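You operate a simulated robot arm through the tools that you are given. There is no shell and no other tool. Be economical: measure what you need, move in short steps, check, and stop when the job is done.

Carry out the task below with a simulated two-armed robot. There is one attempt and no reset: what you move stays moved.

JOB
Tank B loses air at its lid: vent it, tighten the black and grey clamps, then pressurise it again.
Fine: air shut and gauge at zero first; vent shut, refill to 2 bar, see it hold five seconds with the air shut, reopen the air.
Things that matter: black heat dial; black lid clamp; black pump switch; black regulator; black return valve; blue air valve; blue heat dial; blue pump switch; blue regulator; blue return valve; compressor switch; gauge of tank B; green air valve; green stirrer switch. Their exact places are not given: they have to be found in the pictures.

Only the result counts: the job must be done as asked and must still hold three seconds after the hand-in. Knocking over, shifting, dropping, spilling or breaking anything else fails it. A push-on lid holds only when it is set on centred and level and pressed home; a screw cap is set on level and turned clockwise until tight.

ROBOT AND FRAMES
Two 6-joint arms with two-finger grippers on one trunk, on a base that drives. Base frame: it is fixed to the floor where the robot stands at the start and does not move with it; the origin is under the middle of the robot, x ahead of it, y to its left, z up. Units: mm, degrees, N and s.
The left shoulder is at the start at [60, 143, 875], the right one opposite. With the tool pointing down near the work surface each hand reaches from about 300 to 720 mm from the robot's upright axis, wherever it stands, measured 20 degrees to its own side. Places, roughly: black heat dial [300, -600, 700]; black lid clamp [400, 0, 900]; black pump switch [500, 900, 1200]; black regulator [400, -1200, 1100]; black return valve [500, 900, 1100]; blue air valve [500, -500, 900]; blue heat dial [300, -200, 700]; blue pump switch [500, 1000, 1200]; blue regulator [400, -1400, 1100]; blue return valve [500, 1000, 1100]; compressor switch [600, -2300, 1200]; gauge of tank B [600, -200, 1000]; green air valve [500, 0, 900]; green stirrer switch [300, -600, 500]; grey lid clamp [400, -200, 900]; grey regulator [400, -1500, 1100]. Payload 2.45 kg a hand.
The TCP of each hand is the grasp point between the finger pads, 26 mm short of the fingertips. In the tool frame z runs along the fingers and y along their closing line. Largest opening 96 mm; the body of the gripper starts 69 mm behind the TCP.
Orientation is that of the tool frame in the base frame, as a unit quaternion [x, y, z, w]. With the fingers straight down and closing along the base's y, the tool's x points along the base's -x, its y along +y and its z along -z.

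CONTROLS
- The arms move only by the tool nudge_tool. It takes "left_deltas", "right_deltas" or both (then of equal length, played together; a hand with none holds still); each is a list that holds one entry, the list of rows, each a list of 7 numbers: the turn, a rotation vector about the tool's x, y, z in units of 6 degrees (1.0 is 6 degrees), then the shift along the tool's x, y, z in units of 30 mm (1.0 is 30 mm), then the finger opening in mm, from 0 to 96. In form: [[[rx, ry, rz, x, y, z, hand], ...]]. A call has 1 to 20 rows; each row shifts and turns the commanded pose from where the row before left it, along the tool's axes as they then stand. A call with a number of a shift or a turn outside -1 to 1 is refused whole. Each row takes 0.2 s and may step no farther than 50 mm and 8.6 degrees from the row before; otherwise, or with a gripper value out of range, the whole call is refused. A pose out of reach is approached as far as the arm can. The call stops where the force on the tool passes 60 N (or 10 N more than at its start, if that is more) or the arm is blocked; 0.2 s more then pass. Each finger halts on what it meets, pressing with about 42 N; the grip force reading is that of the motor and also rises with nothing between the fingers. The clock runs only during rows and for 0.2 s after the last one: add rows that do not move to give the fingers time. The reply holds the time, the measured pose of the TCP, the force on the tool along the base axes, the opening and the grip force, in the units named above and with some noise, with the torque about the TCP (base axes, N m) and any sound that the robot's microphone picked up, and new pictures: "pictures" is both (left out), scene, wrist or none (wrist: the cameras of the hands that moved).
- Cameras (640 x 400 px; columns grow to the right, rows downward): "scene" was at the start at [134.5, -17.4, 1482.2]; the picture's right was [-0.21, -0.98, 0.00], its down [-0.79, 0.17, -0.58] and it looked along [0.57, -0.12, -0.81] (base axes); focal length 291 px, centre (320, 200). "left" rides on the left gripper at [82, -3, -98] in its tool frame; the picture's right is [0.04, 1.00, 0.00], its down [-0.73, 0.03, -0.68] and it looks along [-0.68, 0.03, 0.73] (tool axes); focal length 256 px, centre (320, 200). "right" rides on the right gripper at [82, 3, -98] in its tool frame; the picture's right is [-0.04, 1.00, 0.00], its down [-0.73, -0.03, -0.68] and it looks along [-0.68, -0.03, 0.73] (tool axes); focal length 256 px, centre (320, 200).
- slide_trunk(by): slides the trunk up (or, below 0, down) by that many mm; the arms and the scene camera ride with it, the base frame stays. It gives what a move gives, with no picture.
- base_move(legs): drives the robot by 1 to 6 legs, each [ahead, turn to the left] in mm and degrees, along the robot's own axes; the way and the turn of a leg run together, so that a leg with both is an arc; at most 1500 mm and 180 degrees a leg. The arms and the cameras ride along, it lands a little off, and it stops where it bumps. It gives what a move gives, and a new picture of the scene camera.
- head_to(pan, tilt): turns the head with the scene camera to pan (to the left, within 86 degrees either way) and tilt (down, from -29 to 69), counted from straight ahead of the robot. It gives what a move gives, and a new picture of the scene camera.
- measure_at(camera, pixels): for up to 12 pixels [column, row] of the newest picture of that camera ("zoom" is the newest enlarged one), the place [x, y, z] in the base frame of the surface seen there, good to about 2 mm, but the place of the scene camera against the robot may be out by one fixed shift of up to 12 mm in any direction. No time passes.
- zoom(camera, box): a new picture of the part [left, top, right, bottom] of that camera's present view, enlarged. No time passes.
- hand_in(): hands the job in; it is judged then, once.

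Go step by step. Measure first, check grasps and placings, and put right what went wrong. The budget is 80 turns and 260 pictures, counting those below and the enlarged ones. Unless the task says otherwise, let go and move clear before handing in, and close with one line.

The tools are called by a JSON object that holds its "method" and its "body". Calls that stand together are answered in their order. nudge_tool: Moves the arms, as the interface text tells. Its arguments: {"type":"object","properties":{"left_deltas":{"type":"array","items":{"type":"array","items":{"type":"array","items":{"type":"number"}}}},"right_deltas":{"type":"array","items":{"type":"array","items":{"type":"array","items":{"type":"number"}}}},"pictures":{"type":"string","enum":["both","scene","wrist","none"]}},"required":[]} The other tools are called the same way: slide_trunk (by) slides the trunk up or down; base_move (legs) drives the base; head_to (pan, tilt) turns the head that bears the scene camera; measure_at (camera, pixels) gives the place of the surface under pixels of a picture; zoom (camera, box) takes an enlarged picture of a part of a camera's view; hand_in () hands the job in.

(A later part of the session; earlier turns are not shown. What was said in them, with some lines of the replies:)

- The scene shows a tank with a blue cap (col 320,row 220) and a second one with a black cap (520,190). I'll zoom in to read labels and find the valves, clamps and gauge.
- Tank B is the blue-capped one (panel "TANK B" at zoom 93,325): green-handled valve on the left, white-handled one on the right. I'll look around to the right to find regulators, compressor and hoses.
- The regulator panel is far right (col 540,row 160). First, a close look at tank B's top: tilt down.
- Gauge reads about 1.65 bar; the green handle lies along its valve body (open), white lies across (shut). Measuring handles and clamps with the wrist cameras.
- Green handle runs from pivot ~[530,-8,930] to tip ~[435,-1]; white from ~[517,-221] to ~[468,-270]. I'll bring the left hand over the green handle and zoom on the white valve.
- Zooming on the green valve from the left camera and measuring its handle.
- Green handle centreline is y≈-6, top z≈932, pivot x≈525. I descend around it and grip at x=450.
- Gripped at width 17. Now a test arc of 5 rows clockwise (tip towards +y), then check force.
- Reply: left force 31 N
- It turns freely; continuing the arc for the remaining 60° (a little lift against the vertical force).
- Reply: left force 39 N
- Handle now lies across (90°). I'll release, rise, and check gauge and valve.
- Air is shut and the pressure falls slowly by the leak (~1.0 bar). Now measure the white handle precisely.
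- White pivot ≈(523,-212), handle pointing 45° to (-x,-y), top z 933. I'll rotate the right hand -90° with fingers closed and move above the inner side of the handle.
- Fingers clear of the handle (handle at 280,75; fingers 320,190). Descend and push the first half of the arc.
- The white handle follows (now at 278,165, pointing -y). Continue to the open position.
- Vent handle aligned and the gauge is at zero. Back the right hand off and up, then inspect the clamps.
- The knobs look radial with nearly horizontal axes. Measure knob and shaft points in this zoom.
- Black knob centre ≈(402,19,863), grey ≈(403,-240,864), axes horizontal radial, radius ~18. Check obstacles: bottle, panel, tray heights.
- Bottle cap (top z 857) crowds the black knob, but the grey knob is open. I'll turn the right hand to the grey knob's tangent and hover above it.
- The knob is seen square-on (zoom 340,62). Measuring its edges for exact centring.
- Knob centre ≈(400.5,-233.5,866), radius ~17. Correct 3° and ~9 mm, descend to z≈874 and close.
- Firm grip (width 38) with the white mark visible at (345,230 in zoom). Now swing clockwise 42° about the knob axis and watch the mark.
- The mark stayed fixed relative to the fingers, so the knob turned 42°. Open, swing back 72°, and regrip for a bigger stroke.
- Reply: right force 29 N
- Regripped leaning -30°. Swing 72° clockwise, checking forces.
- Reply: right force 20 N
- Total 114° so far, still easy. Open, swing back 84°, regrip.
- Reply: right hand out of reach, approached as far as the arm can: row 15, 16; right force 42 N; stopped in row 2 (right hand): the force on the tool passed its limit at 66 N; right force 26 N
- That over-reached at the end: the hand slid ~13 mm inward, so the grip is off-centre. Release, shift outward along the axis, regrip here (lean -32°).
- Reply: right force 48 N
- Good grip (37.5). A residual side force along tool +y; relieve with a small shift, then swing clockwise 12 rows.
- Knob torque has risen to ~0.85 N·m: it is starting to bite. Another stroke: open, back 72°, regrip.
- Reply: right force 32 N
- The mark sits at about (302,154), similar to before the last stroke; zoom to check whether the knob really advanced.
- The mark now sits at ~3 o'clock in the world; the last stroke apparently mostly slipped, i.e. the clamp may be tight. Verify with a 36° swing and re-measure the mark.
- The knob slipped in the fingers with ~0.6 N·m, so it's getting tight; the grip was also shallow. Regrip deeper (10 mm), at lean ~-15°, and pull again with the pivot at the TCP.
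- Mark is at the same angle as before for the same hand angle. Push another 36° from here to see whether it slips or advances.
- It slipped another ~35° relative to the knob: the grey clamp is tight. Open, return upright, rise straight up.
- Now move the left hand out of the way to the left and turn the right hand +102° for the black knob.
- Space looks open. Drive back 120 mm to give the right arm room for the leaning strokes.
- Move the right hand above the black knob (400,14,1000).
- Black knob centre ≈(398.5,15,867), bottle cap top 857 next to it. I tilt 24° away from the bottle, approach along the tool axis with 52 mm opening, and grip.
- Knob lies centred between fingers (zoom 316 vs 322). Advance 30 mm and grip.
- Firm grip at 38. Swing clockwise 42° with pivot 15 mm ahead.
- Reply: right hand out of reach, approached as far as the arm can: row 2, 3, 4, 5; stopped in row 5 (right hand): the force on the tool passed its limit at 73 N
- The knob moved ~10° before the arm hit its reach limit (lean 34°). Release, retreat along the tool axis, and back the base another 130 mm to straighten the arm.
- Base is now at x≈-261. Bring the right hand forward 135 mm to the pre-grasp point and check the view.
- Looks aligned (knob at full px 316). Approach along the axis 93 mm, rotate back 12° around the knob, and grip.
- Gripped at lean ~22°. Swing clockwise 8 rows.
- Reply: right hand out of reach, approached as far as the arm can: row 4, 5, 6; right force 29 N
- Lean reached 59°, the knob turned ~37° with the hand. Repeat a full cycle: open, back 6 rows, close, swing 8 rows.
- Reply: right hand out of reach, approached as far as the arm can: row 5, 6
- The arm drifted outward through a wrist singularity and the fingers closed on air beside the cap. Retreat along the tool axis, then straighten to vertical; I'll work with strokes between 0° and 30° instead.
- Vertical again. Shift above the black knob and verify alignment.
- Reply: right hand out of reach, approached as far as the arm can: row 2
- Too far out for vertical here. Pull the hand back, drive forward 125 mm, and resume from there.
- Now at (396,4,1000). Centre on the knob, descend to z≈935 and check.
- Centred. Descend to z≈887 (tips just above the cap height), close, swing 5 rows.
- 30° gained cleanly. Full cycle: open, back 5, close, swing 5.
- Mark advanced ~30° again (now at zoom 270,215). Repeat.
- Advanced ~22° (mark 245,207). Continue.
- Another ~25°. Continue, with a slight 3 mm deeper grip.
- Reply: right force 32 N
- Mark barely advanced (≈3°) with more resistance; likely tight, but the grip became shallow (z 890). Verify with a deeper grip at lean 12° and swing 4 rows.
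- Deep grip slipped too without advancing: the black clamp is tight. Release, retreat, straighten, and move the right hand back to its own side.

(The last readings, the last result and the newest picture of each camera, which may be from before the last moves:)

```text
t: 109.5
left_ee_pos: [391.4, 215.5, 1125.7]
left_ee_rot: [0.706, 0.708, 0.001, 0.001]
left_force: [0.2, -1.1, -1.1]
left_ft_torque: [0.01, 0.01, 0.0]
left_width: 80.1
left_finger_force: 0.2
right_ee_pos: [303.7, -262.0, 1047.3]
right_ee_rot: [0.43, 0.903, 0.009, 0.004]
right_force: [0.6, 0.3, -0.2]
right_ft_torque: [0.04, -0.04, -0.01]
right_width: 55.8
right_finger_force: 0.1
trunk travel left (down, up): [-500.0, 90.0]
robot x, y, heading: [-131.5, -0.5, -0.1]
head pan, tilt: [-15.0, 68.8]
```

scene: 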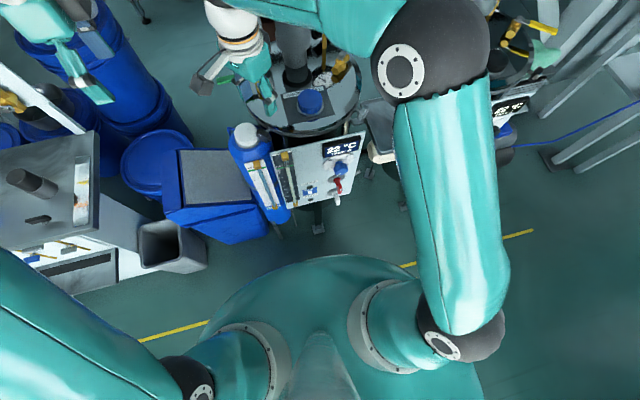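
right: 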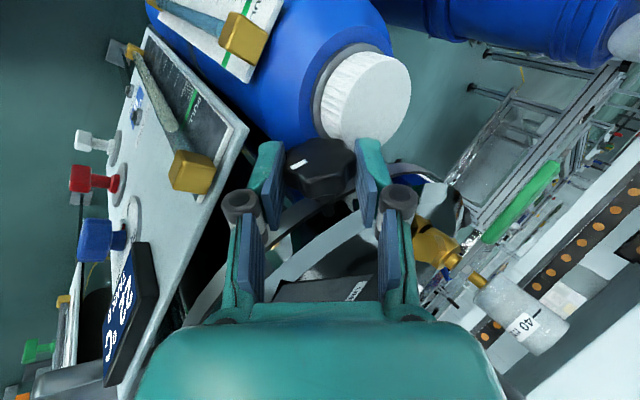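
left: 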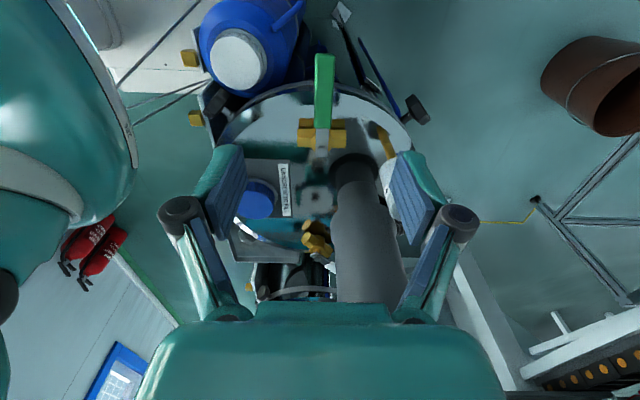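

Drive forward 125 mm back to the starting stand.

{"method": "base_move", "body": {"legs": [[127, 0]]}}

{"method": "nudge_tool", "body": {"right_deltas": [[[0, 0, -1, 0, 0, 0, 60], [0, 0, -1, 0, 0, 0, 60], [0, 0, -1, 0, 0, 0, 60], [0, 0, -1, 0, 0, 0, 60], [0, 0, -1, 0, 0, 0, 60], [0, 0, -1, 0, 0, 0, 60], [0, 0, -1, 0, 0, 0, 60], [0, 0, -1, 0, 0, 0, 60], [0, 0, -1, 0, 0, 0, 60], [0, 0, -1, 0, 0, 0, 60], [0, 0, -1, 0, 0, 0, 60], [0, 0, -1, 0, 0, 0, 60], [0, 0, -1, 0, 0, 0, 60], [0, 0, -1, 0, 0, 0, 60], [0, 0, -1, 0, 0, 0, 60], [0, 0, -1, 0, 0, 0, 60], [0, 0, -1, 0, 0, -0.5, 60], [0, 0, -1, 0, 0, -0.5, 60], [0, 0, -1, 0, 0, 0, 60], [0, 0, -1, 0, 0, 0, 60]]], "left_deltas": [[[0, 0, 0, 0, 0, 0, 60], [0, 0, 0, 0, 0, 0, 60], [0, 0, 0, 0, 0, 0, 60], [0, 0, 0, 0, 0, 0, 60], [0, 0, 0, 0, 0, 0, 60], [0, 0, 0, 0, 0, 0, 60], [0, 0, 0, 0, 0, 0, 60], [0, 0, 0, 0, 0, 0, 60], [0, 0, 0, 0, 0, 0, 60], [0, 0, 0, 0, 0, 0, 60], [0, 0, 0, 0, 0, 0, 60], [0, 0, 0, 0, 0, 0, 60], [0, 0, 0, 0, 0, 0, 60], [0, 0, 0, 0, 0, 0, 60], [0, 0, 0, 0, 0, 0, 60], [0, 0, 0, 0, 0, 0, 60], [0, 0, 0, 0, 0, 0, 60], [0, 0, 0, 0, 0, 0, 60], [0, 0, 0, 0, 0, 0, 60], [0, 0, 0, 0, 0, 0, 60]]], "pictures": "both"}}

```text
t: 110.8
left_ee_pos: [524.0, 212.1, 1124.4]
left_ee_rot: [0.709, 0.705, 0.0, 0.0]
left_force: [0.5, -1.0, 0.1]
left_ft_torque: [0.0, 0.03, 0.02]
left_width: 80.2
left_finger_force: 0.0
right_ee_pos: [430.8, -265.1, 1046.3]
right_ee_rot: [0.433, 0.901, 0.008, 0.003]
right_force: [0.7, 0.3, -0.2]
right_ft_torque: [-0.01, 0.04, -0.01]
right_width: 56.2
right_finger_force: 0.0
trunk travel left (down, up): [-500.0, 90.0]
robot x, y, heading: [0.6, -0.3, -0.5]
head pan, tilt: [-15.0, 68.8]
```

scene: 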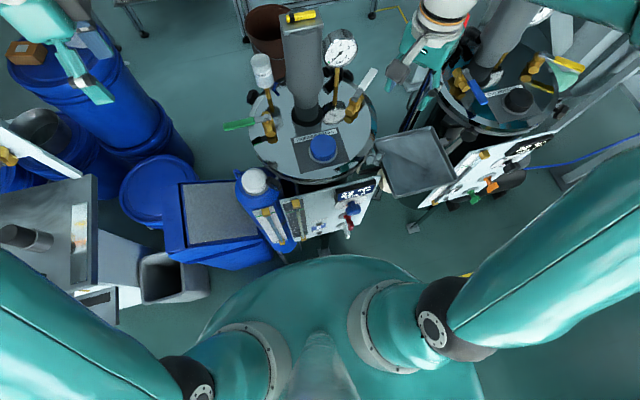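

```text
t: 115.0
left_ee_pos: [520.7, 211.9, 1126.0]
left_ee_rot: [0.709, 0.705, -0.001, 0.001]
left_force: [0.0, 0.1, 1.0]
left_ft_torque: [0.04, 0.01, -0.02]
left_width: 59.8
left_finger_force: 0.0
right_ee_pos: [429.1, -264.5, 1077.2]
right_ee_rot: [-0.566, 0.825, 0.0, 0.01]
right_force: [-0.4, -1.1, 0.8]
right_ft_torque: [-0.03, 0.01, 0.01]
right_width: 59.7
right_finger_force: 0.1
trunk travel left (down, up): [-500.0, 90.0]
robot x, y, heading: [-4.3, 4.0, -0.4]
head pan, tilt: [-15.0, 68.8]
```

scene: 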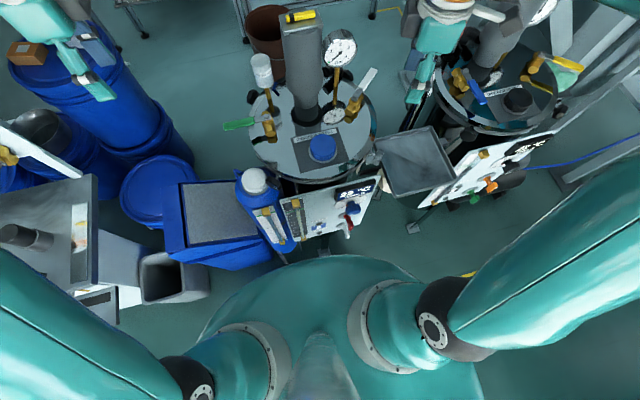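
right: 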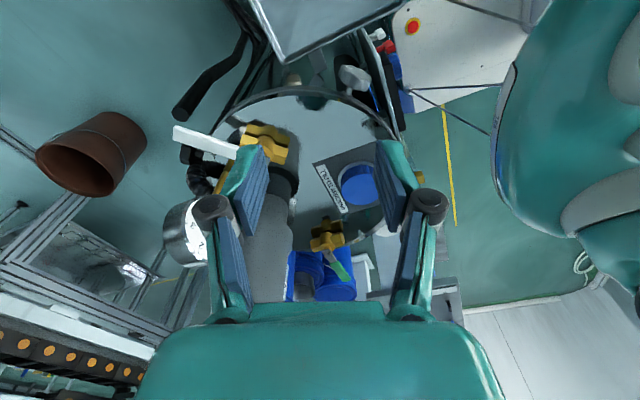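
left: 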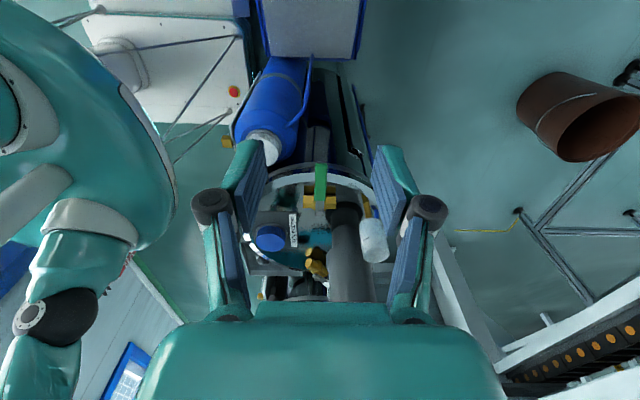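

Measure the white handle's present line, and the green one for the left hand.

{"method": "measure_at", "body": {"camera": "right", "pixels": [[180, 136], [195, 139], [210, 143], [225, 148], [238, 151]]}}

{"method": "measure_at", "body": {"camera": "left", "pixels": [[321, 170], [321, 180], [320, 190], [320, 200]]}}

```text
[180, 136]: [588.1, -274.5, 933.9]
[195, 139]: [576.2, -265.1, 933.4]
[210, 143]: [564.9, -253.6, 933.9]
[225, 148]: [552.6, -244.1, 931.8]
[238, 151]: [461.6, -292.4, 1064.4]
```

```text
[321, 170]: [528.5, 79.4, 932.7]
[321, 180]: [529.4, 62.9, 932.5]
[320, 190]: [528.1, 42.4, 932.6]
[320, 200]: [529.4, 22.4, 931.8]
```

Handle line confirmed (at y=-253, x≈564). Rotate to -90°, hover over it with the fingers straddling.

{"method": "nudge_tool", "body": {"right_deltas": [[[0, 0, -1, 0, 0, 0, 62], [0, 0, -1, 0, 0, 0, 62], [0, 0, -1, 0, 0, 0, 62], [0, 0, -0.5, 0, 0, 0, 62], [0, 0, 0, -0.077, -0.893, 0, 62], [0, 0, 0, -0.077, -0.893, 0, 62], [0, 0, 0, -0.077, -0.893, 0, 62], [0, 0, 0, -0.077, -0.893, 0, 62], [0, 0, 0, -0.077, -0.893, 0, 62], [0, 0, 0, 0, 0, 1, 62], [0, 0, 0, 0, 0, 1, 62], [0, 0, 0, 0, 0, 0, 62]]], "pictures": "wrist"}}

```text
t: 117.6
left_ee_pos: [521.3, 210.9, 1126.0]
left_ee_rot: [0.709, 0.705, 0.0, 0.0]
left_force: [-0.2, 0.1, -0.7]
left_ft_torque: [0.01, 0.01, 0.01]
left_width: 60.0
left_finger_force: 0.1
right_ee_pos: [564.4, -250.0, 1018.2]
right_ee_rot: [-0.705, 0.709, -0.001, 0.01]
right_force: [0.2, 0.5, 0.4]
right_ft_torque: [-0.01, -0.02, -0.03]
right_width: 62.1
right_finger_force: 0.1
trunk travel left (down, up): [-500.0, 90.0]
robot x, y, heading: [-4.2, -1.3, -0.4]
head pan, tilt: [-15.0, 68.8]
```

right: 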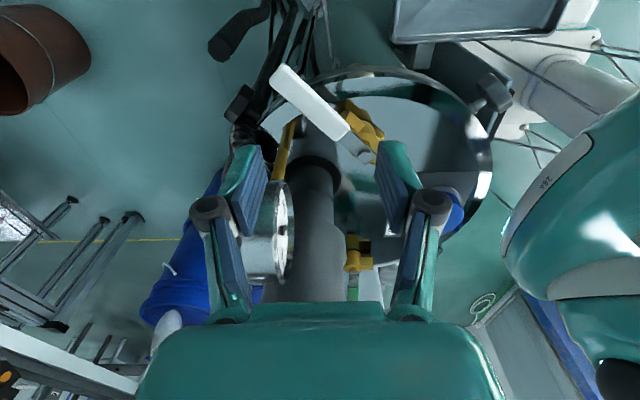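

Handle passes between the fingers. Descend to z≈941 and sweep clockwise, first half.

{"method": "nudge_tool", "body": {"right_deltas": [[[0, 0, 0, 0.12, 0, 0.9, 62], [0, 0, 0, 0, 0, 0.9, 62], [0, 0, 0, 0, 0, 0.78, 62], [0, 0, 0, 0.2, 0.3, 0, 62], [0, 0, 0, 0.2, 0.3, 0, 62], [0, 0, 0, 0.25, 0.4, 0, 62], [0, 0, 0, 0.2, 0.5, 0, 62], [0, 0, 0, 0.2, 0.55, 0, 62]]], "pictures": "both"}}

```text
t: 119.4
left_ee_pos: [520.6, 211.8, 1126.1]
left_ee_rot: [0.709, 0.705, 0.0, 0.0]
left_force: [-0.3, -0.1, -0.6]
left_ft_torque: [0.03, 0.01, -0.02]
left_width: 60.1
left_finger_force: 0.0
right_ee_pos: [503.8, -287.0, 943.5]
right_ee_rot: [-0.706, 0.708, -0.002, 0.01]
right_force: [1.2, -0.6, 0.2]
right_ft_torque: [0.05, 0.04, 0.0]
right_width: 62.9
right_finger_force: 0.8
trunk travel left (down, up): [-500.0, 90.0]
robot x, y, heading: [-3.1, 1.6, -0.3]
head pan, tilt: [-15.0, 68.8]
```

scene: 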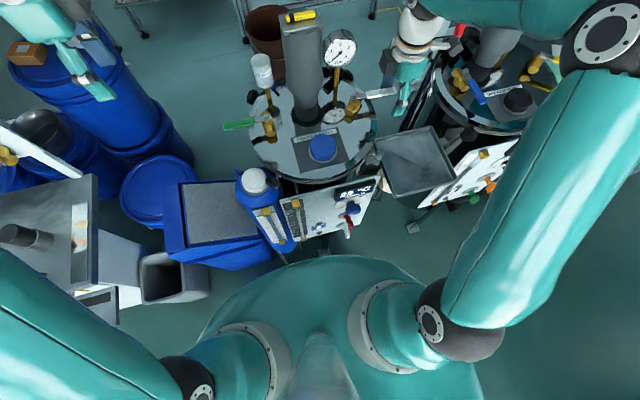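
right: 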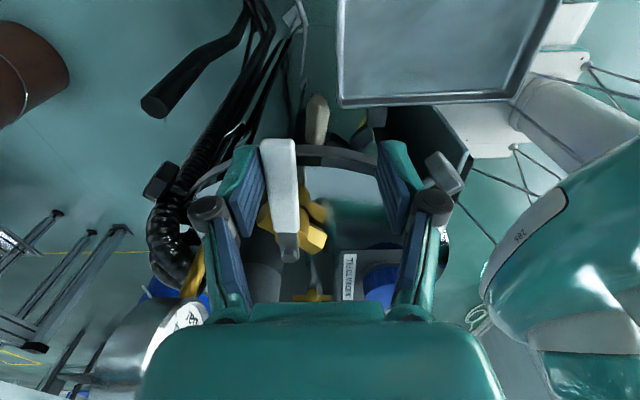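

Halfway (handle points -y). Finish the closing sweep.

{"method": "nudge_tool", "body": {"right_deltas": [[[0, 0, 0, 0.02, 0.47, 0, 62], [0, 0, 0, 0.02, 0.47, 0, 62], [0, 0, 0, -0.14, 0.435, 0, 62], [0, 0, 0, -0.14, 0.435, 0, 62], [0, 0, 0, -0.06, 0.15, 0, 62], [0, 0, 0, 0, 0, 0, 62]]], "pictures": "both"}}

{"method": "measure_at", "body": {"camera": "scene", "pixels": [[340, 45]]}}

```text
t: 120.8
left_ee_pos: [524.6, 210.1, 1125.4]
left_ee_rot: [0.709, 0.705, 0.0, -0.001]
left_force: [-0.1, 0.1, -0.7]
left_ft_torque: [0.05, 0.01, 0.0]
left_width: 60.3
left_finger_force: 0.0
right_ee_pos: [448.1, -281.0, 940.7]
right_ee_rot: [-0.706, 0.709, -0.001, 0.011]
right_force: [16.4, -15.5, -9.0]
right_ft_torque: [-0.12, -0.12, -0.83]
right_width: 69.9
right_finger_force: 5.9
trunk travel left (down, up): [-500.0, 90.0]
robot x, y, heading: [-0.2, 3.4, -0.6]
head pan, tilt: [-15.0, 68.8]
```

scene: 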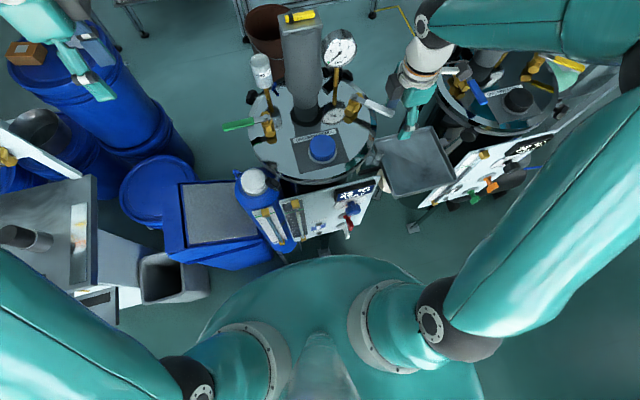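
right: 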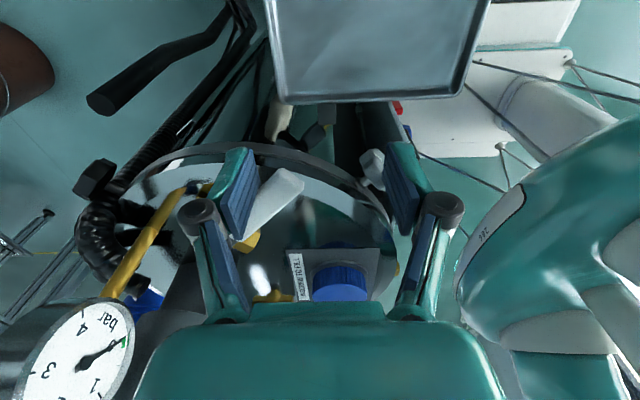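

```text
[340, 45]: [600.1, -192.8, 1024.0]
```

White handle is at its stop (force 16/-15 N, fingers spread), gauge at zero. Back off and raise the right hand while the left hand goes to grip the green handle.

{"method": "nudge_tool", "body": {"right_deltas": [[[0, 0, 0, 0.05, -0.4, 0, 62], [0, 0, 0, 0, 0, -0.8, 62], [0, 0, 0, 0, 0, -1, 62], [0, 0, 0, 0, 0, -1, 62], [0, 0, 0, 0, 0, -1, 62], [0, 0, 0, 0, 0, -0.8, 62], [0, 0, 0, 0, 0, 0, 62], [0, 0, 0, 0, 0, 0, 62], [0, 0, 0, 0, 0, 0, 62], [0, 0, 0, 0, 0, 0, 62], [0, 0, 0, 0, 0, 0, 62], [0, 0, 0, 0, 0, 0, 62]]], "left_deltas": [[[0, 0, 0, -0.94, 0.04, 0.8, 60], [0, 0, 0, -0.94, 0.04, 0.8, 60], [0, 0, 0, -0.94, 0.04, 0.8, 60], [0, 0, 0, -0.94, 0.04, 0.8, 60], [0, 0, 0, -0.94, 0.04, 0.8, 60], [0, 0, 0, 0, 0, 1, 60], [0, 0, 0, 0, 0, 1, 60], [0, 0, 0, 0, 0, 0.13, 60], [0, 0, 0, 0, 0, 0, 8], [0, 0, 0, 0, 0, 0, 8], [0, 0, 0, 0, 0, 0, 8], [0, 0, 0, 0, 0, 0, 8]]], "pictures": "both"}}

{"method": "zoom", "body": {"camera": "scene", "box": [230, 20, 410, 170]}}

```text
t: 123.4
left_ee_pos: [527.6, 71.7, 942.7]
left_ee_rot: [0.708, 0.706, 0.001, 0.001]
left_force: [8.3, -0.2, -0.6]
left_ft_torque: [0.0, -0.11, 1.09]
left_width: 16.9
left_finger_force: 42.3
right_ee_pos: [458.2, -281.2, 1077.7]
right_ee_rot: [-0.706, 0.708, -0.001, 0.009]
right_force: [-0.1, 0.5, 0.6]
right_ft_torque: [-0.02, -0.01, -0.02]
right_width: 61.7
right_finger_force: 0.0
trunk travel left (down, up): [-500.0, 90.0]
robot x, y, heading: [-1.6, -2.3, -0.2]
head pan, tilt: [-15.0, 68.8]
```

scene: 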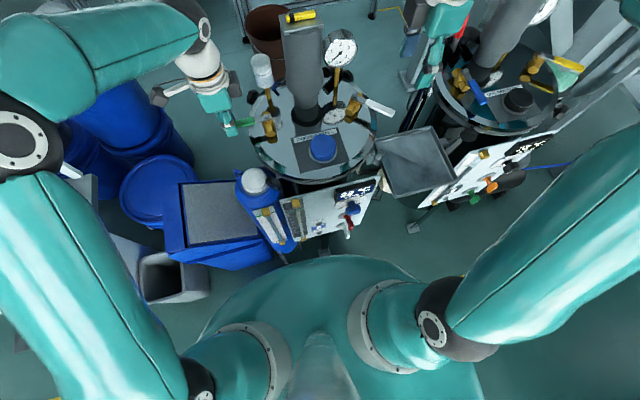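
right: 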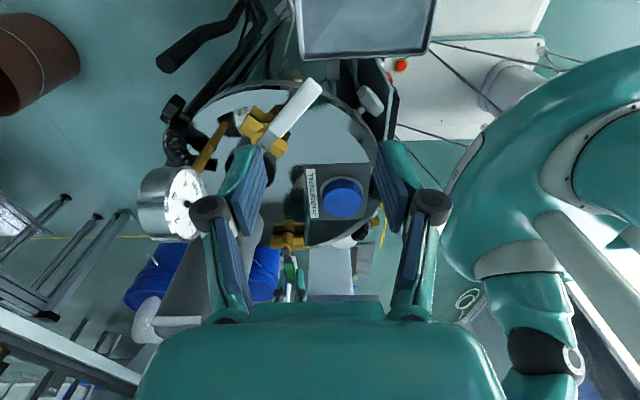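
left: 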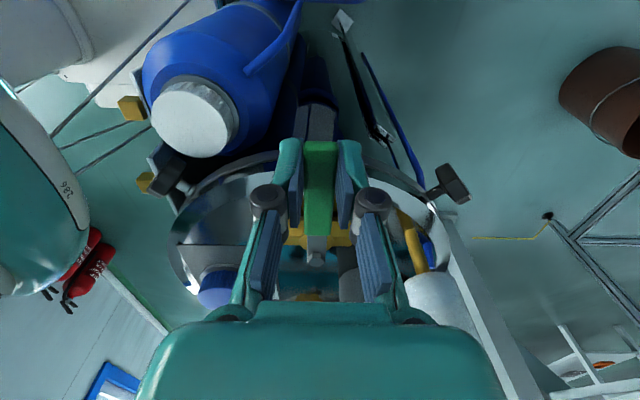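

```text
2.67 times, centred on (320, 95) of scene
```

zoom: 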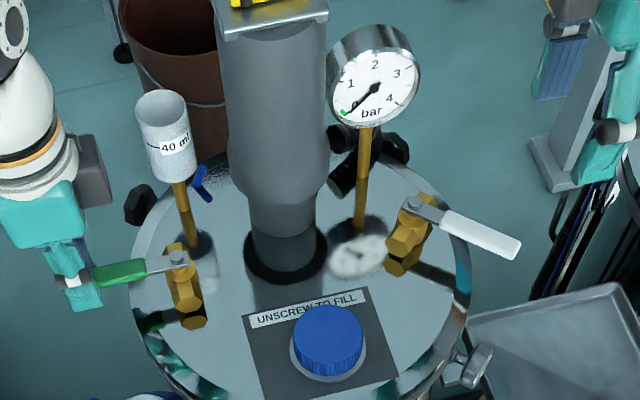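

White shut, gauge 0, green gripped. Open the air: arc counterclockwise, first 10 rows, then read the gauge.

{"method": "nudge_tool", "body": {"left_deltas": [[[0, 0, -1, -0.013, -0.26, 0, 8], [0, 0, -1, -0.013, -0.26, 0, 8], [0, 0, -1, -0.013, -0.26, 0, 8], [0, 0, -1, -0.013, -0.26, 0, 8], [0, 0, -1, -0.013, -0.26, 0, 8], [0, 0, -1, -0.013, -0.26, 0, 8], [0, 0, -1, -0.013, -0.26, 0, 8], [0, 0, -1, -0.013, -0.26, 0, 8], [0, 0, -1, -0.013, -0.26, 0, 8], [0, 0, -1, -0.013, -0.26, 0, 8]]], "pictures": "scene"}}

{"method": "zoom", "body": {"camera": "scene", "box": [300, 20, 380, 70]}}

```text
t: 125.6
left_ee_pos: [460.3, 33.5, 942.1]
left_ee_rot: [0.261, 0.965, 0.0, 0.0]
left_force: [-10.2, -9.5, -8.0]
left_ft_torque: [-0.25, -0.01, -1.11]
left_width: 17.0
left_finger_force: 42.7
right_ee_pos: [456.0, -280.3, 1079.3]
right_ee_rot: [-0.706, 0.708, -0.001, 0.011]
right_force: [-0.4, -0.7, -0.1]
right_ft_torque: [0.0, -0.01, -0.01]
right_width: 62.3
right_finger_force: 0.1
trunk travel left (down, up): [-500.0, 90.0]
robot x, y, heading: [0.8, 3.5, -0.4]
head pan, tilt: [-15.0, 68.8]
```

scene: 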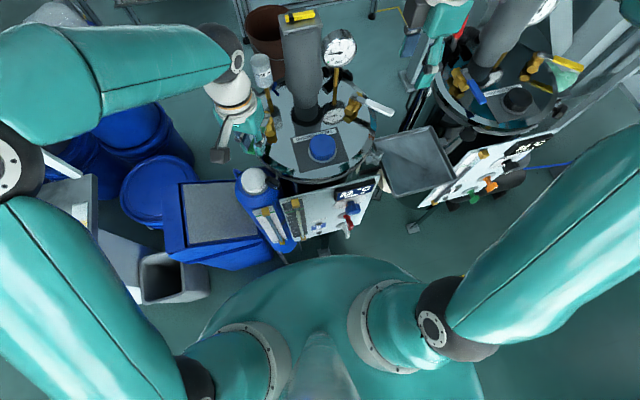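

```text
8.00 times, centred on (340, 45) of scene
```

zoom: 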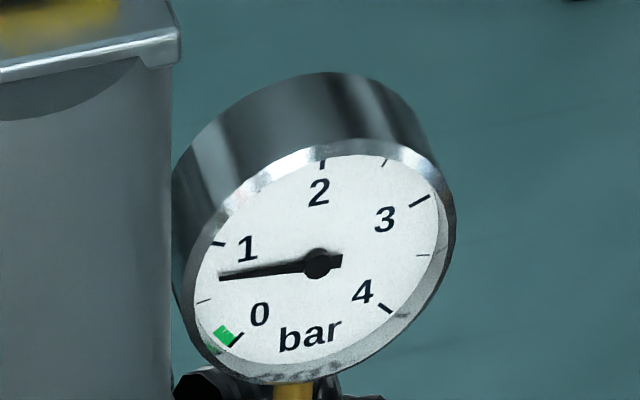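

About 0.75 bar already. Complete the opening (5 rows) and read.

{"method": "nudge_tool", "body": {"left_deltas": [[[0, 0, -1, -0.013, -0.26, 0, 8], [0, 0, -1, -0.013, -0.26, 0, 8], [0, 0, -1, -0.013, -0.26, 0, 8], [0, 0, -1, -0.013, -0.26, 0, 8], [0, 0, -1, -0.013, -0.26, 0, 8]]], "pictures": "scene"}}

{"method": "zoom", "body": {"camera": "scene", "box": [300, 20, 380, 70]}}

```text
t: 126.8
left_ee_pos: [450.4, -4.8, 941.7]
left_ee_rot: [0.002, 1.0, 0.0, -0.001]
left_force: [-16.9, -10.5, -6.8]
left_ft_torque: [0.04, 1.4, -0.91]
left_width: 17.3
left_finger_force: 42.5
right_ee_pos: [456.0, -281.3, 1079.3]
right_ee_rot: [-0.706, 0.708, -0.002, 0.011]
right_force: [-0.1, 0.2, -0.6]
right_ft_torque: [0.03, 0.0, -0.01]
right_width: 62.1
right_finger_force: 0.0
trunk travel left (down, up): [-500.0, 90.0]
robot x, y, heading: [-0.8, 2.2, -0.2]
head pan, tilt: [-15.0, 68.8]
```

scene: 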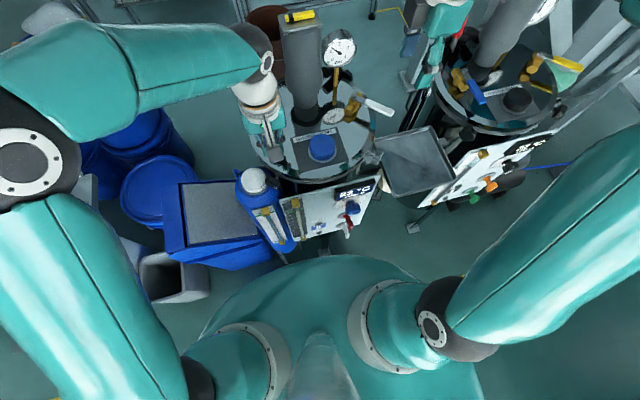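

```text
8.00 times, centred on (340, 45) of scene
```

zoom: 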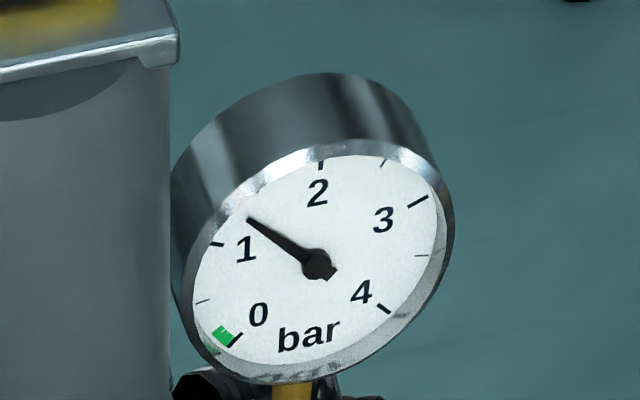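

About 1.3 bar and rising. Wait 1 s and read again.

{"method": "nudge_tool", "body": {"left_deltas": [[[0, 0, 0, 0, 0, 0, 8], [0, 0, 0, 0, 0, 0, 8], [0, 0, 0, 0, 0, 0, 8], [0, 0, 0, 0, 0, 0, 8]]], "pictures": "scene"}}

{"method": "zoom", "body": {"camera": "scene", "box": [300, 20, 380, 70]}}

```text
t: 127.8
left_ee_pos: [449.7, -4.8, 941.8]
left_ee_rot: [0.002, 1.0, 0.0, 0.0]
left_force: [-20.0, -12.0, -9.8]
left_ft_torque: [-0.23, 0.38, -1.0]
left_width: 16.8
left_finger_force: 42.7
right_ee_pos: [455.0, -281.6, 1079.1]
right_ee_rot: [-0.706, 0.708, -0.001, 0.01]
right_force: [0.4, -0.8, -0.1]
right_ft_torque: [0.02, 0.01, 0.0]
right_width: 61.8
right_finger_force: 0.0
trunk travel left (down, up): [-500.0, 90.0]
robot x, y, heading: [-3.1, 3.5, -0.1]
head pan, tilt: [-15.0, 68.8]
```

scene: 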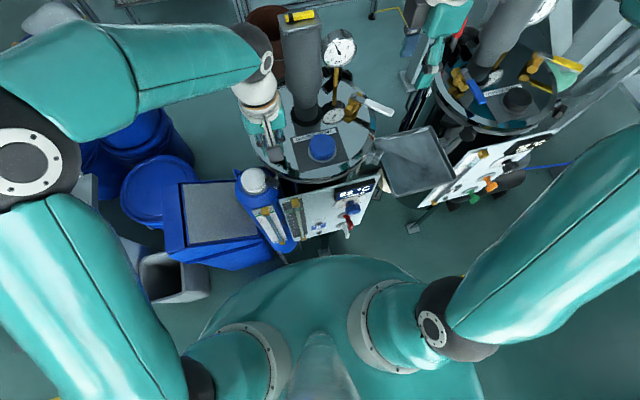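

```text
8.00 times, centred on (340, 45) of scene
```

zoom: 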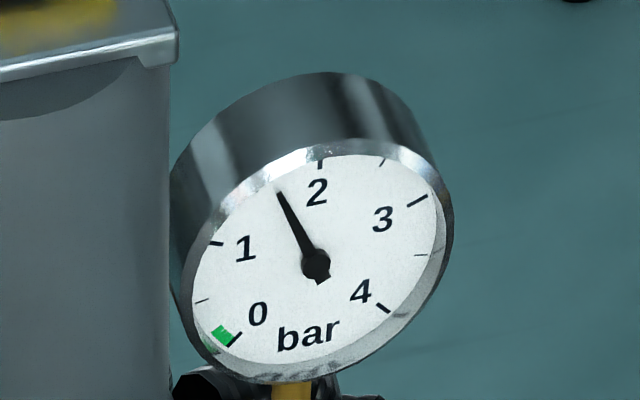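

About 1.65 bar, rate ~0.35/s and slowing. Wait ~1.2 s more.

{"method": "nudge_tool", "body": {"left_deltas": [[[0, 0, 0, 0, 0, 0, 8], [0, 0, 0, 0, 0, 0, 8], [0, 0, 0, 0, 0, 0, 8], [0, 0, 0, 0, 0, 0, 8], [0, 0, 0, 0, 0, 0, 8]]], "pictures": "scene"}}

{"method": "zoom", "body": {"camera": "scene", "box": [300, 20, 380, 70]}}

```text
t: 129.0
left_ee_pos: [449.9, -5.0, 942.5]
left_ee_rot: [0.001, 1.0, 0.0, 0.0]
left_force: [-20.5, -13.4, -10.4]
left_ft_torque: [-0.25, 0.31, -1.07]
left_width: 17.0
left_finger_force: 42.3
right_ee_pos: [455.2, -281.5, 1078.4]
right_ee_rot: [-0.706, 0.708, -0.002, 0.011]
right_force: [0.3, -0.1, 0.0]
right_ft_torque: [-0.03, 0.02, -0.01]
right_width: 61.9
right_finger_force: 0.1
trunk travel left (down, up): [-500.0, 90.0]
robot x, y, heading: [-2.3, 2.3, -0.1]
head pan, tilt: [-15.0, 68.8]
```

scene: 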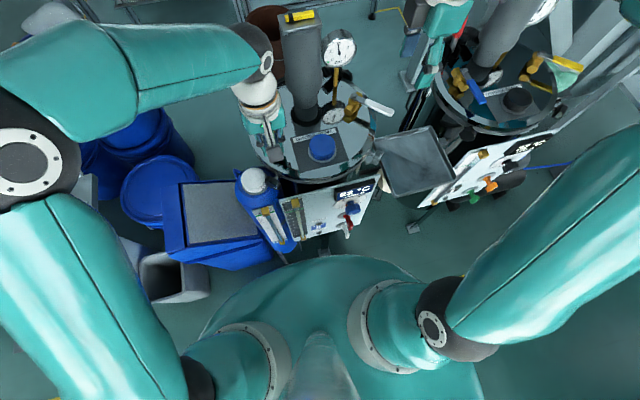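

```text
8.00 times, centred on (340, 45) of scene
```

zoom: 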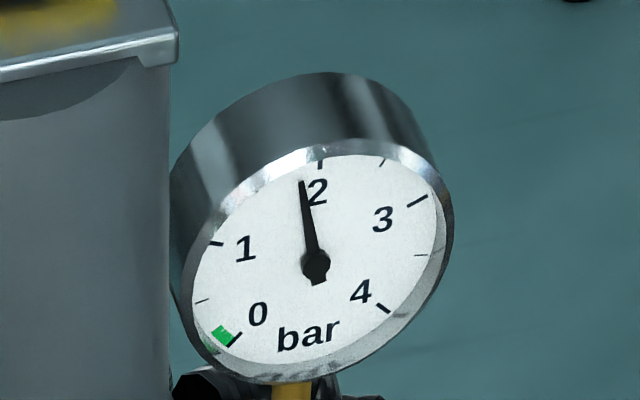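

About 1.87 bar, levelling off. Wait 1 s more.

{"method": "nudge_tool", "body": {"left_deltas": [[[0, 0, 0, 0, 0, 0, 8], [0, 0, 0, 0, 0, 0, 8], [0, 0, 0, 0, 0, 0, 8], [0, 0, 0, 0, 0, 0, 8], [0, 0, 0, 0, 0, 0, 8], [0, 0, 0, 0, 0, 0, 8]]], "pictures": "scene"}}

{"method": "zoom", "body": {"camera": "scene", "box": [300, 20, 380, 70]}}

```text
t: 130.4
left_ee_pos: [450.2, -4.8, 941.3]
left_ee_rot: [0.001, 1.0, 0.0, 0.0]
left_force: [-18.6, -12.5, -8.9]
left_ft_torque: [-0.2, 0.45, -1.01]
left_width: 17.0
left_finger_force: 42.4
right_ee_pos: [455.6, -282.0, 1079.3]
right_ee_rot: [-0.706, 0.708, -0.001, 0.011]
right_force: [-0.5, -0.3, 0.3]
right_ft_torque: [0.01, -0.01, -0.03]
right_width: 62.1
right_finger_force: 0.1
trunk travel left (down, up): [-500.0, 90.0]
robot x, y, heading: [-2.0, -1.4, -0.3]
head pan, tilt: [-15.0, 68.8]
```

scene: 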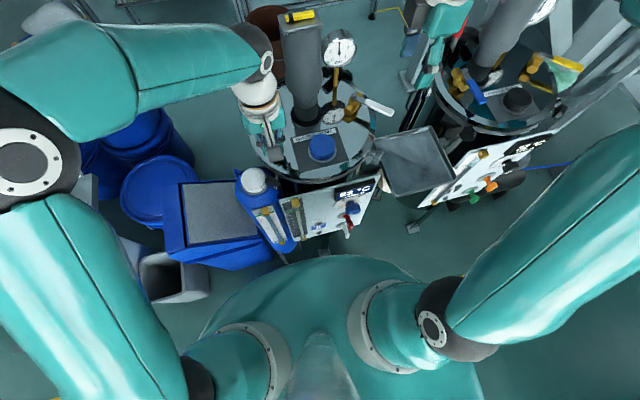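

```text
8.00 times, centred on (340, 45) of scene
```

zoom: 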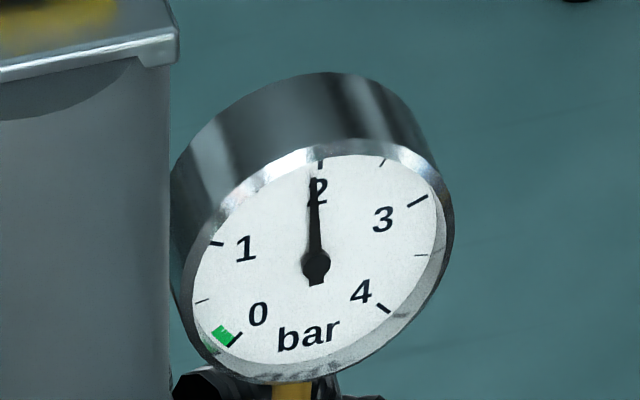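

About 1.95 bar; converging to 2. Wait 2.4 s more.

{"method": "nudge_tool", "body": {"left_deltas": [[[0, 0, 0, 0, 0, 0, 8], [0, 0, 0, 0, 0, 0, 8], [0, 0, 0, 0, 0, 0, 8], [0, 0, 0, 0, 0, 0, 8], [0, 0, 0, 0, 0, 0, 8], [0, 0, 0, 0, 0, 0, 8], [0, 0, 0, 0, 0, 0, 8], [0, 0, 0, 0, 0, 0, 8], [0, 0, 0, 0, 0, 0, 8], [0, 0, 0, 0, 0, 0, 8], [0, 0, 0, 0, 0, 0, 8]]], "pictures": "scene"}}

{"method": "zoom", "body": {"camera": "scene", "box": [300, 20, 380, 70]}}

```text
t: 132.8
left_ee_pos: [450.0, -4.7, 943.0]
left_ee_rot: [0.002, 1.0, 0.0, 0.0]
left_force: [-17.5, -12.9, -8.2]
left_ft_torque: [-0.16, 0.37, -1.04]
left_width: 17.1
left_finger_force: 43.0
right_ee_pos: [455.4, -281.9, 1079.0]
right_ee_rot: [-0.706, 0.708, -0.001, 0.011]
right_force: [0.7, -0.3, 0.0]
right_ft_torque: [-0.01, -0.04, -0.04]
right_width: 61.9
right_finger_force: 0.0
trunk travel left (down, up): [-500.0, 90.0]
robot x, y, heading: [-1.7, -0.4, -0.6]
head pan, tilt: [-15.0, 68.8]
```

scene: 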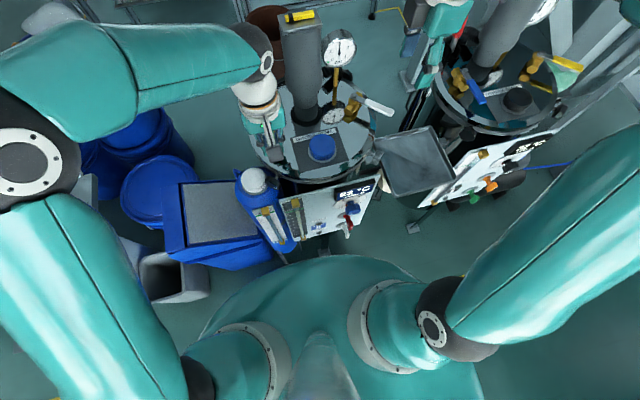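

```text
8.00 times, centred on (340, 45) of scene
```

zoom: 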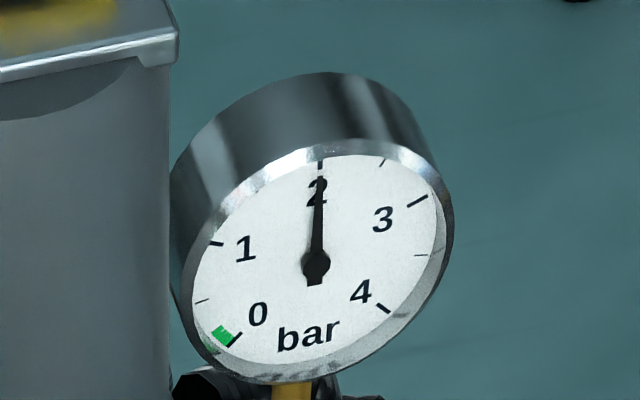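

The needle sits on 2 bar (320,160 in zoom). Shut the air: clockwise arc, 15 rows.

{"method": "nudge_tool", "body": {"left_deltas": [[[0, 0, 1, -0.013, 0.256, 0, 8], [0, 0, 1, -0.013, 0.256, 0, 8], [0, 0, 1, -0.013, 0.256, 0, 8], [0, 0, 1, -0.013, 0.256, 0, 8], [0, 0, 1, -0.013, 0.256, 0, 8], [0, 0, 1, -0.013, 0.256, 0, 8], [0, 0, 1, -0.013, 0.256, 0, 8], [0, 0, 1, -0.013, 0.256, 0, 8], [0, 0, 1, -0.013, 0.256, 0, 8], [0, 0, 1, -0.013, 0.256, 0, 8], [0, 0, 1, -0.013, 0.256, 0, 8], [0, 0, 1, -0.013, 0.256, 0, 8], [0, 0, 1, -0.013, 0.256, 0, 8], [0, 0, 1, -0.013, 0.256, 0, 8], [0, 0, 1, -0.013, 0.256, 0, 8]]], "pictures": "both"}}

{"method": "zoom", "body": {"camera": "scene", "box": [300, 20, 380, 70]}}

```text
t: 136.0
left_ee_pos: [527.9, 70.3, 943.0]
left_ee_rot: [0.707, 0.707, 0.001, 0.001]
left_force: [10.0, 12.6, -1.0]
left_ft_torque: [0.76, -0.08, 1.25]
left_width: 16.7
left_finger_force: 43.0
right_ee_pos: [458.2, -278.9, 1078.7]
right_ee_rot: [-0.706, 0.708, -0.001, 0.009]
right_force: [-0.9, -0.3, 0.7]
right_ft_torque: [0.01, 0.01, 0.01]
right_width: 62.0
right_finger_force: 0.0
trunk travel left (down, up): [-500.0, 90.0]
robot x, y, heading: [-6.7, 0.3, -0.2]
head pan, tilt: [-15.0, 68.8]
```

scene: 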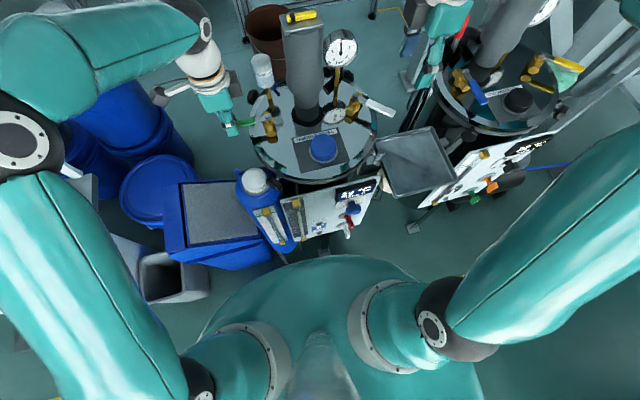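
left: 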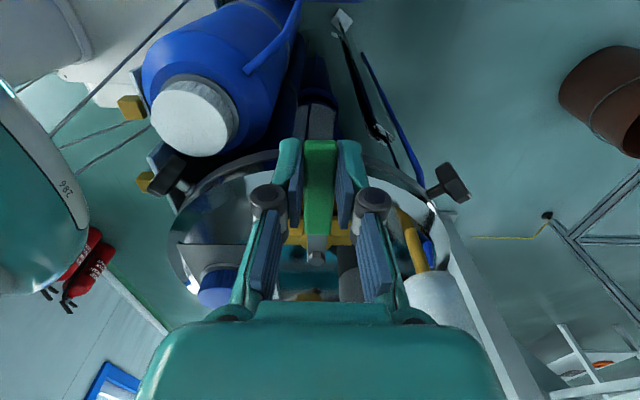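

```text
8.00 times, centred on (340, 45) of scene
```

zoom: 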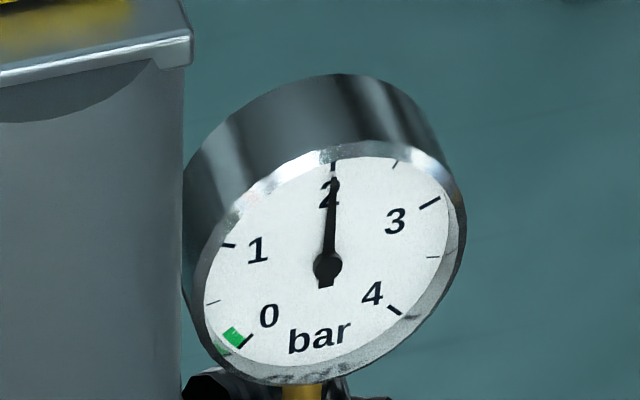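

Air shut at 2 bar. Wait more than five seconds (two holds) and read.

{"method": "nudge_tool", "body": {"left_deltas": [[[0, 0, 0, 0, 0, 0, 8], [0, 0, 0, 0, 0, 0, 8], [0, 0, 0, 0, 0, 0, 8], [0, 0, 0, 0, 0, 0, 8], [0, 0, 0, 0, 0, 0, 8], [0, 0, 0, 0, 0, 0, 8], [0, 0, 0, 0, 0, 0, 8], [0, 0, 0, 0, 0, 0, 8], [0, 0, 0, 0, 0, 0, 8], [0, 0, 0, 0, 0, 0, 8], [0, 0, 0, 0, 0, 0, 8], [0, 0, 0, 0, 0, 0, 8], [0, 0, 0, 0, 0, 0, 8], [0, 0, 0, 0, 0, 0, 8], [0, 0, 0, 0, 0, 0, 8], [0, 0, 0, 0, 0, 0, 8], [0, 0, 0, 0, 0, 0, 8], [0, 0, 0, 0, 0, 0, 8], [0, 0, 0, 0, 0, 0, 8], [0, 0, 0, 0, 0, 0, 8]]], "pictures": "none"}}

{"method": "nudge_tool", "body": {"left_deltas": [[[0, 0, 0, 0, 0, 0, 8], [0, 0, 0, 0, 0, 0, 8], [0, 0, 0, 0, 0, 0, 8], [0, 0, 0, 0, 0, 0, 8], [0, 0, 0, 0, 0, 0, 8], [0, 0, 0, 0, 0, 0, 8], [0, 0, 0, 0, 0, 0, 8], [0, 0, 0, 0, 0, 0, 8], [0, 0, 0, 0, 0, 0, 8], [0, 0, 0, 0, 0, 0, 8], [0, 0, 0, 0, 0, 0, 8], [0, 0, 0, 0, 0, 0, 8], [0, 0, 0, 0, 0, 0, 8], [0, 0, 0, 0, 0, 0, 8], [0, 0, 0, 0, 0, 0, 8], [0, 0, 0, 0, 0, 0, 8]]], "pictures": "scene"}}

{"method": "zoom", "body": {"camera": "scene", "box": [300, 20, 380, 70]}}

```text
t: 140.2
left_ee_pos: [528.0, 71.9, 941.8]
left_ee_rot: [0.709, 0.706, 0.001, 0.001]
left_force: [12.7, 12.6, 13.9]
left_ft_torque: [0.26, -0.23, 1.08]
left_width: 17.2
left_finger_force: 42.6
right_ee_pos: [458.3, -278.9, 1078.8]
right_ee_rot: [-0.705, 0.709, -0.002, 0.009]
right_force: [-0.5, 0.6, -0.1]
right_ft_torque: [0.0, 0.0, 0.0]
right_width: 62.0
right_finger_force: 0.1
trunk travel left (down, up): [-500.0, 90.0]
robot x, y, heading: [-0.8, 3.5, -0.4]
head pan, tilt: [-15.0, 68.8]
```

```text
t: 143.6
left_ee_pos: [526.5, 71.1, 940.9]
left_ee_rot: [0.709, 0.705, 0.001, 0.001]
left_force: [13.6, 12.4, 12.5]
left_ft_torque: [0.2, -0.26, 1.1]
left_width: 17.1
left_finger_force: 42.6
right_ee_pos: [457.3, -278.3, 1078.6]
right_ee_rot: [-0.706, 0.708, -0.001, 0.01]
right_force: [0.2, 0.5, 0.7]
right_ft_torque: [0.01, 0.01, 0.01]
right_width: 61.8
right_finger_force: 0.2
trunk travel left (down, up): [-500.0, 90.0]
robot x, y, heading: [-5.1, 3.4, -0.6]
head pan, tilt: [-15.0, 68.8]
```

scene: 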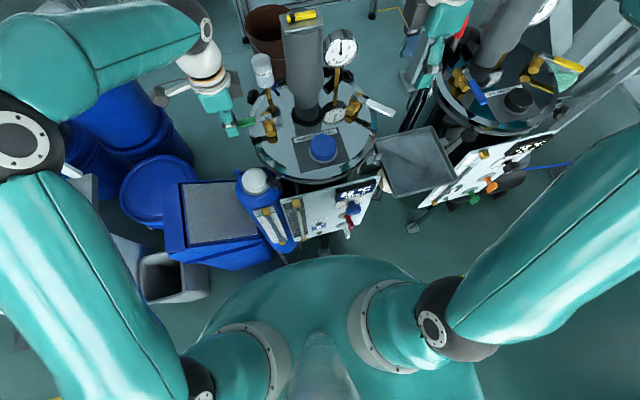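

```text
8.00 times, centred on (340, 45) of scene
```

zoom: 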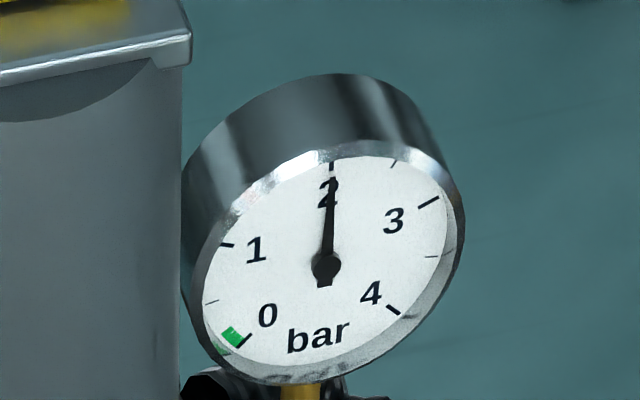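

The needle still stands on 2 bar after 7.6 s with the air shut: the lid holds. Reopen the air with the counterclockwise arc.

{"method": "nudge_tool", "body": {"left_deltas": [[[0, 0, -1, -0.013, -0.257, 0, 8], [0, 0, -1, -0.013, -0.257, 0, 8], [0, 0, -1, -0.013, -0.257, 0, 8], [0, 0, -1, -0.013, -0.257, 0, 8], [0, 0, -1, -0.013, -0.257, 0, 8], [0, 0, -1, -0.013, -0.257, 0, 8], [0, 0, -1, -0.013, -0.257, 0, 8], [0, 0, -1, -0.013, -0.257, 0, 8], [0, 0, -1, -0.013, -0.257, 0, 8], [0, 0, -1, -0.013, -0.257, 0, 8], [0, 0, -1, -0.013, -0.257, 0, 8], [0, 0, -1, -0.013, -0.257, 0, 8], [0, 0, -1, -0.013, -0.257, 0, 8], [0, 0, -1, -0.013, -0.257, 0, 8], [0, 0, -1, -0.013, -0.257, 0, 8], [0, 0, 0, 0, 0, 0, 8]]], "pictures": "wrist"}}

```text
t: 147.0
left_ee_pos: [452.0, -6.0, 941.2]
left_ee_rot: [0.001, 1.0, -0.001, 0.0]
left_force: [-2.2, -10.0, -9.2]
left_ft_torque: [-0.22, 0.8, -0.73]
left_width: 16.8
left_finger_force: 42.8
right_ee_pos: [457.4, -282.3, 1079.1]
right_ee_rot: [-0.705, 0.709, -0.001, 0.011]
right_force: [0.1, 0.6, -0.1]
right_ft_torque: [0.02, -0.01, -0.01]
right_width: 62.0
right_finger_force: 0.2
trunk travel left (down, up): [-500.0, 90.0]
robot x, y, heading: [3.9, 1.4, -0.3]
head pan, tilt: [-15.0, 68.8]
```

left: 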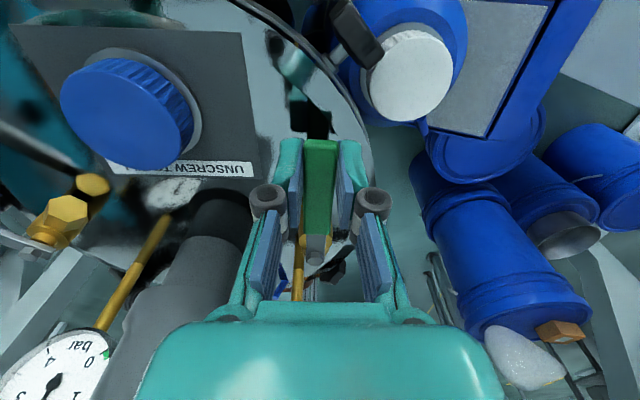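

Green handle is back in line (open). Release, rise clear, and make a final check.

{"method": "nudge_tool", "body": {"left_deltas": [[[0, 0, 0, 0, 0, 0, 56], [0, 0, 0, 0, 0, 0, 56], [0, 0, 0, 0, 0, -0.8, 56], [0, 0, 0, 0, 0, -1, 56], [0, 0, 0, 0, 0, -1, 56], [0, 0, 0, 0, 0, -1, 56], [0, 0, 0, 0, 0, -1, 56], [0, 0, 0, 0.8, 0.8, -0.5, 56], [0, 0, 0, 0.8, 0.8, 0, 56], [0, 0, 0, 0, 0, 0, 56]]], "pictures": "both"}}

{"method": "zoom", "body": {"camera": "scene", "box": [230, 20, 410, 170]}}

{"method": "zoom", "body": {"camera": "scene", "box": [300, 20, 380, 70]}}

```text
t: 149.2
left_ee_pos: [404.3, 47.5, 1100.8]
left_ee_rot: [0.003, 1.0, 0.0, 0.001]
left_force: [-0.5, 0.4, 0.1]
left_ft_torque: [0.02, 0.0, -0.01]
left_width: 55.9
left_finger_force: 0.2
right_ee_pos: [457.4, -279.3, 1078.2]
right_ee_rot: [-0.706, 0.708, -0.001, 0.01]
right_force: [-0.1, -0.2, 0.6]
right_ft_torque: [0.01, 0.04, -0.02]
right_width: 62.2
right_finger_force: 0.1
trunk travel left (down, up): [-500.0, 90.0]
robot x, y, heading: [-0.7, 0.8, -0.2]
head pan, tilt: [-15.0, 68.8]
```

scene: 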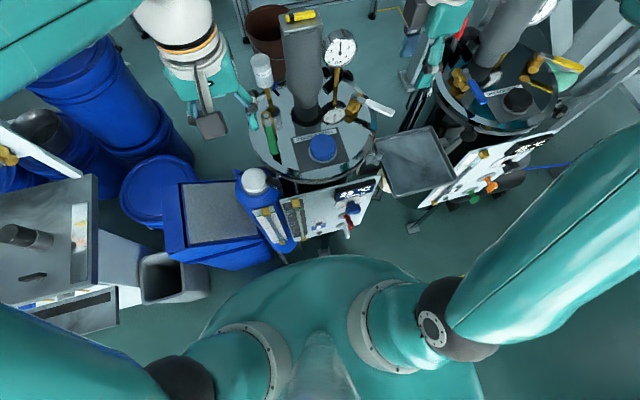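
left: 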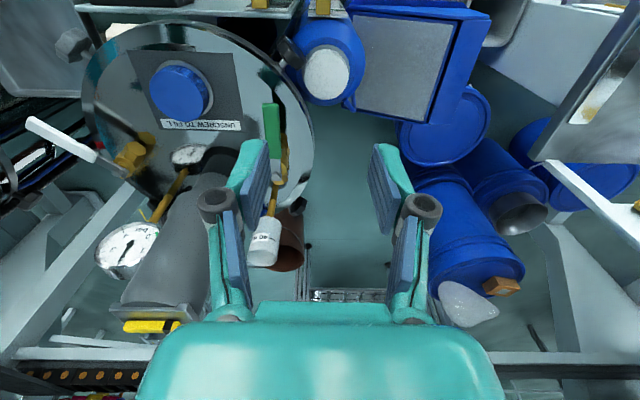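

```text
2.67 times, centred on (320, 95) of scene
```

zoom: 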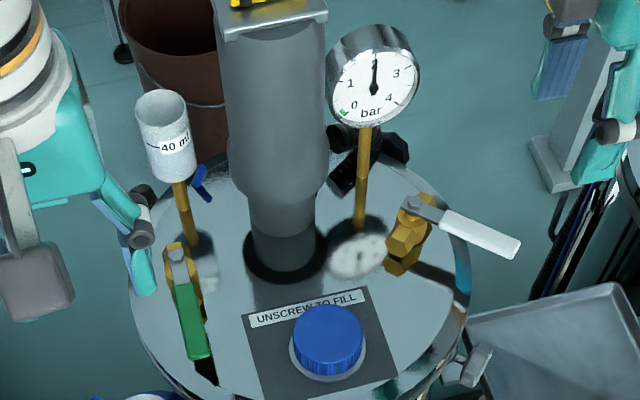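

```text
8.00 times, centred on (340, 45) of scene
```

zoom: 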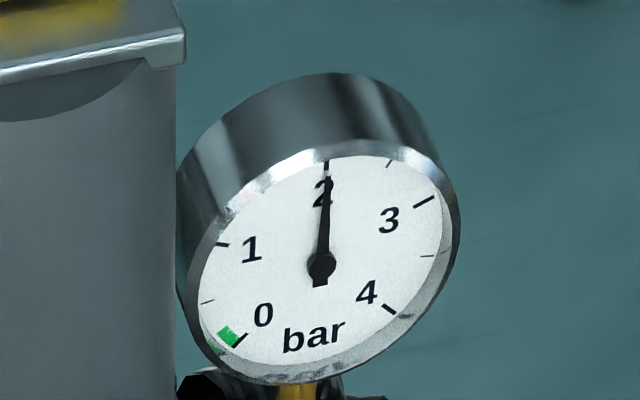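

The final check shows the gauge on 2 bar, the vent across (shut), the air valve in line (open), and both hands clear. Handing in.

{"method": "hand_in", "body": {}}

```text
The job is handed in.
```

I vented tank B to zero with the air shut, tightened the black and grey clamps until they would turn no further in the grip, shut the vent and refilled to 2 bar; the gauge held 2 bar for over seven seconds with the air shut, and the air is open again.
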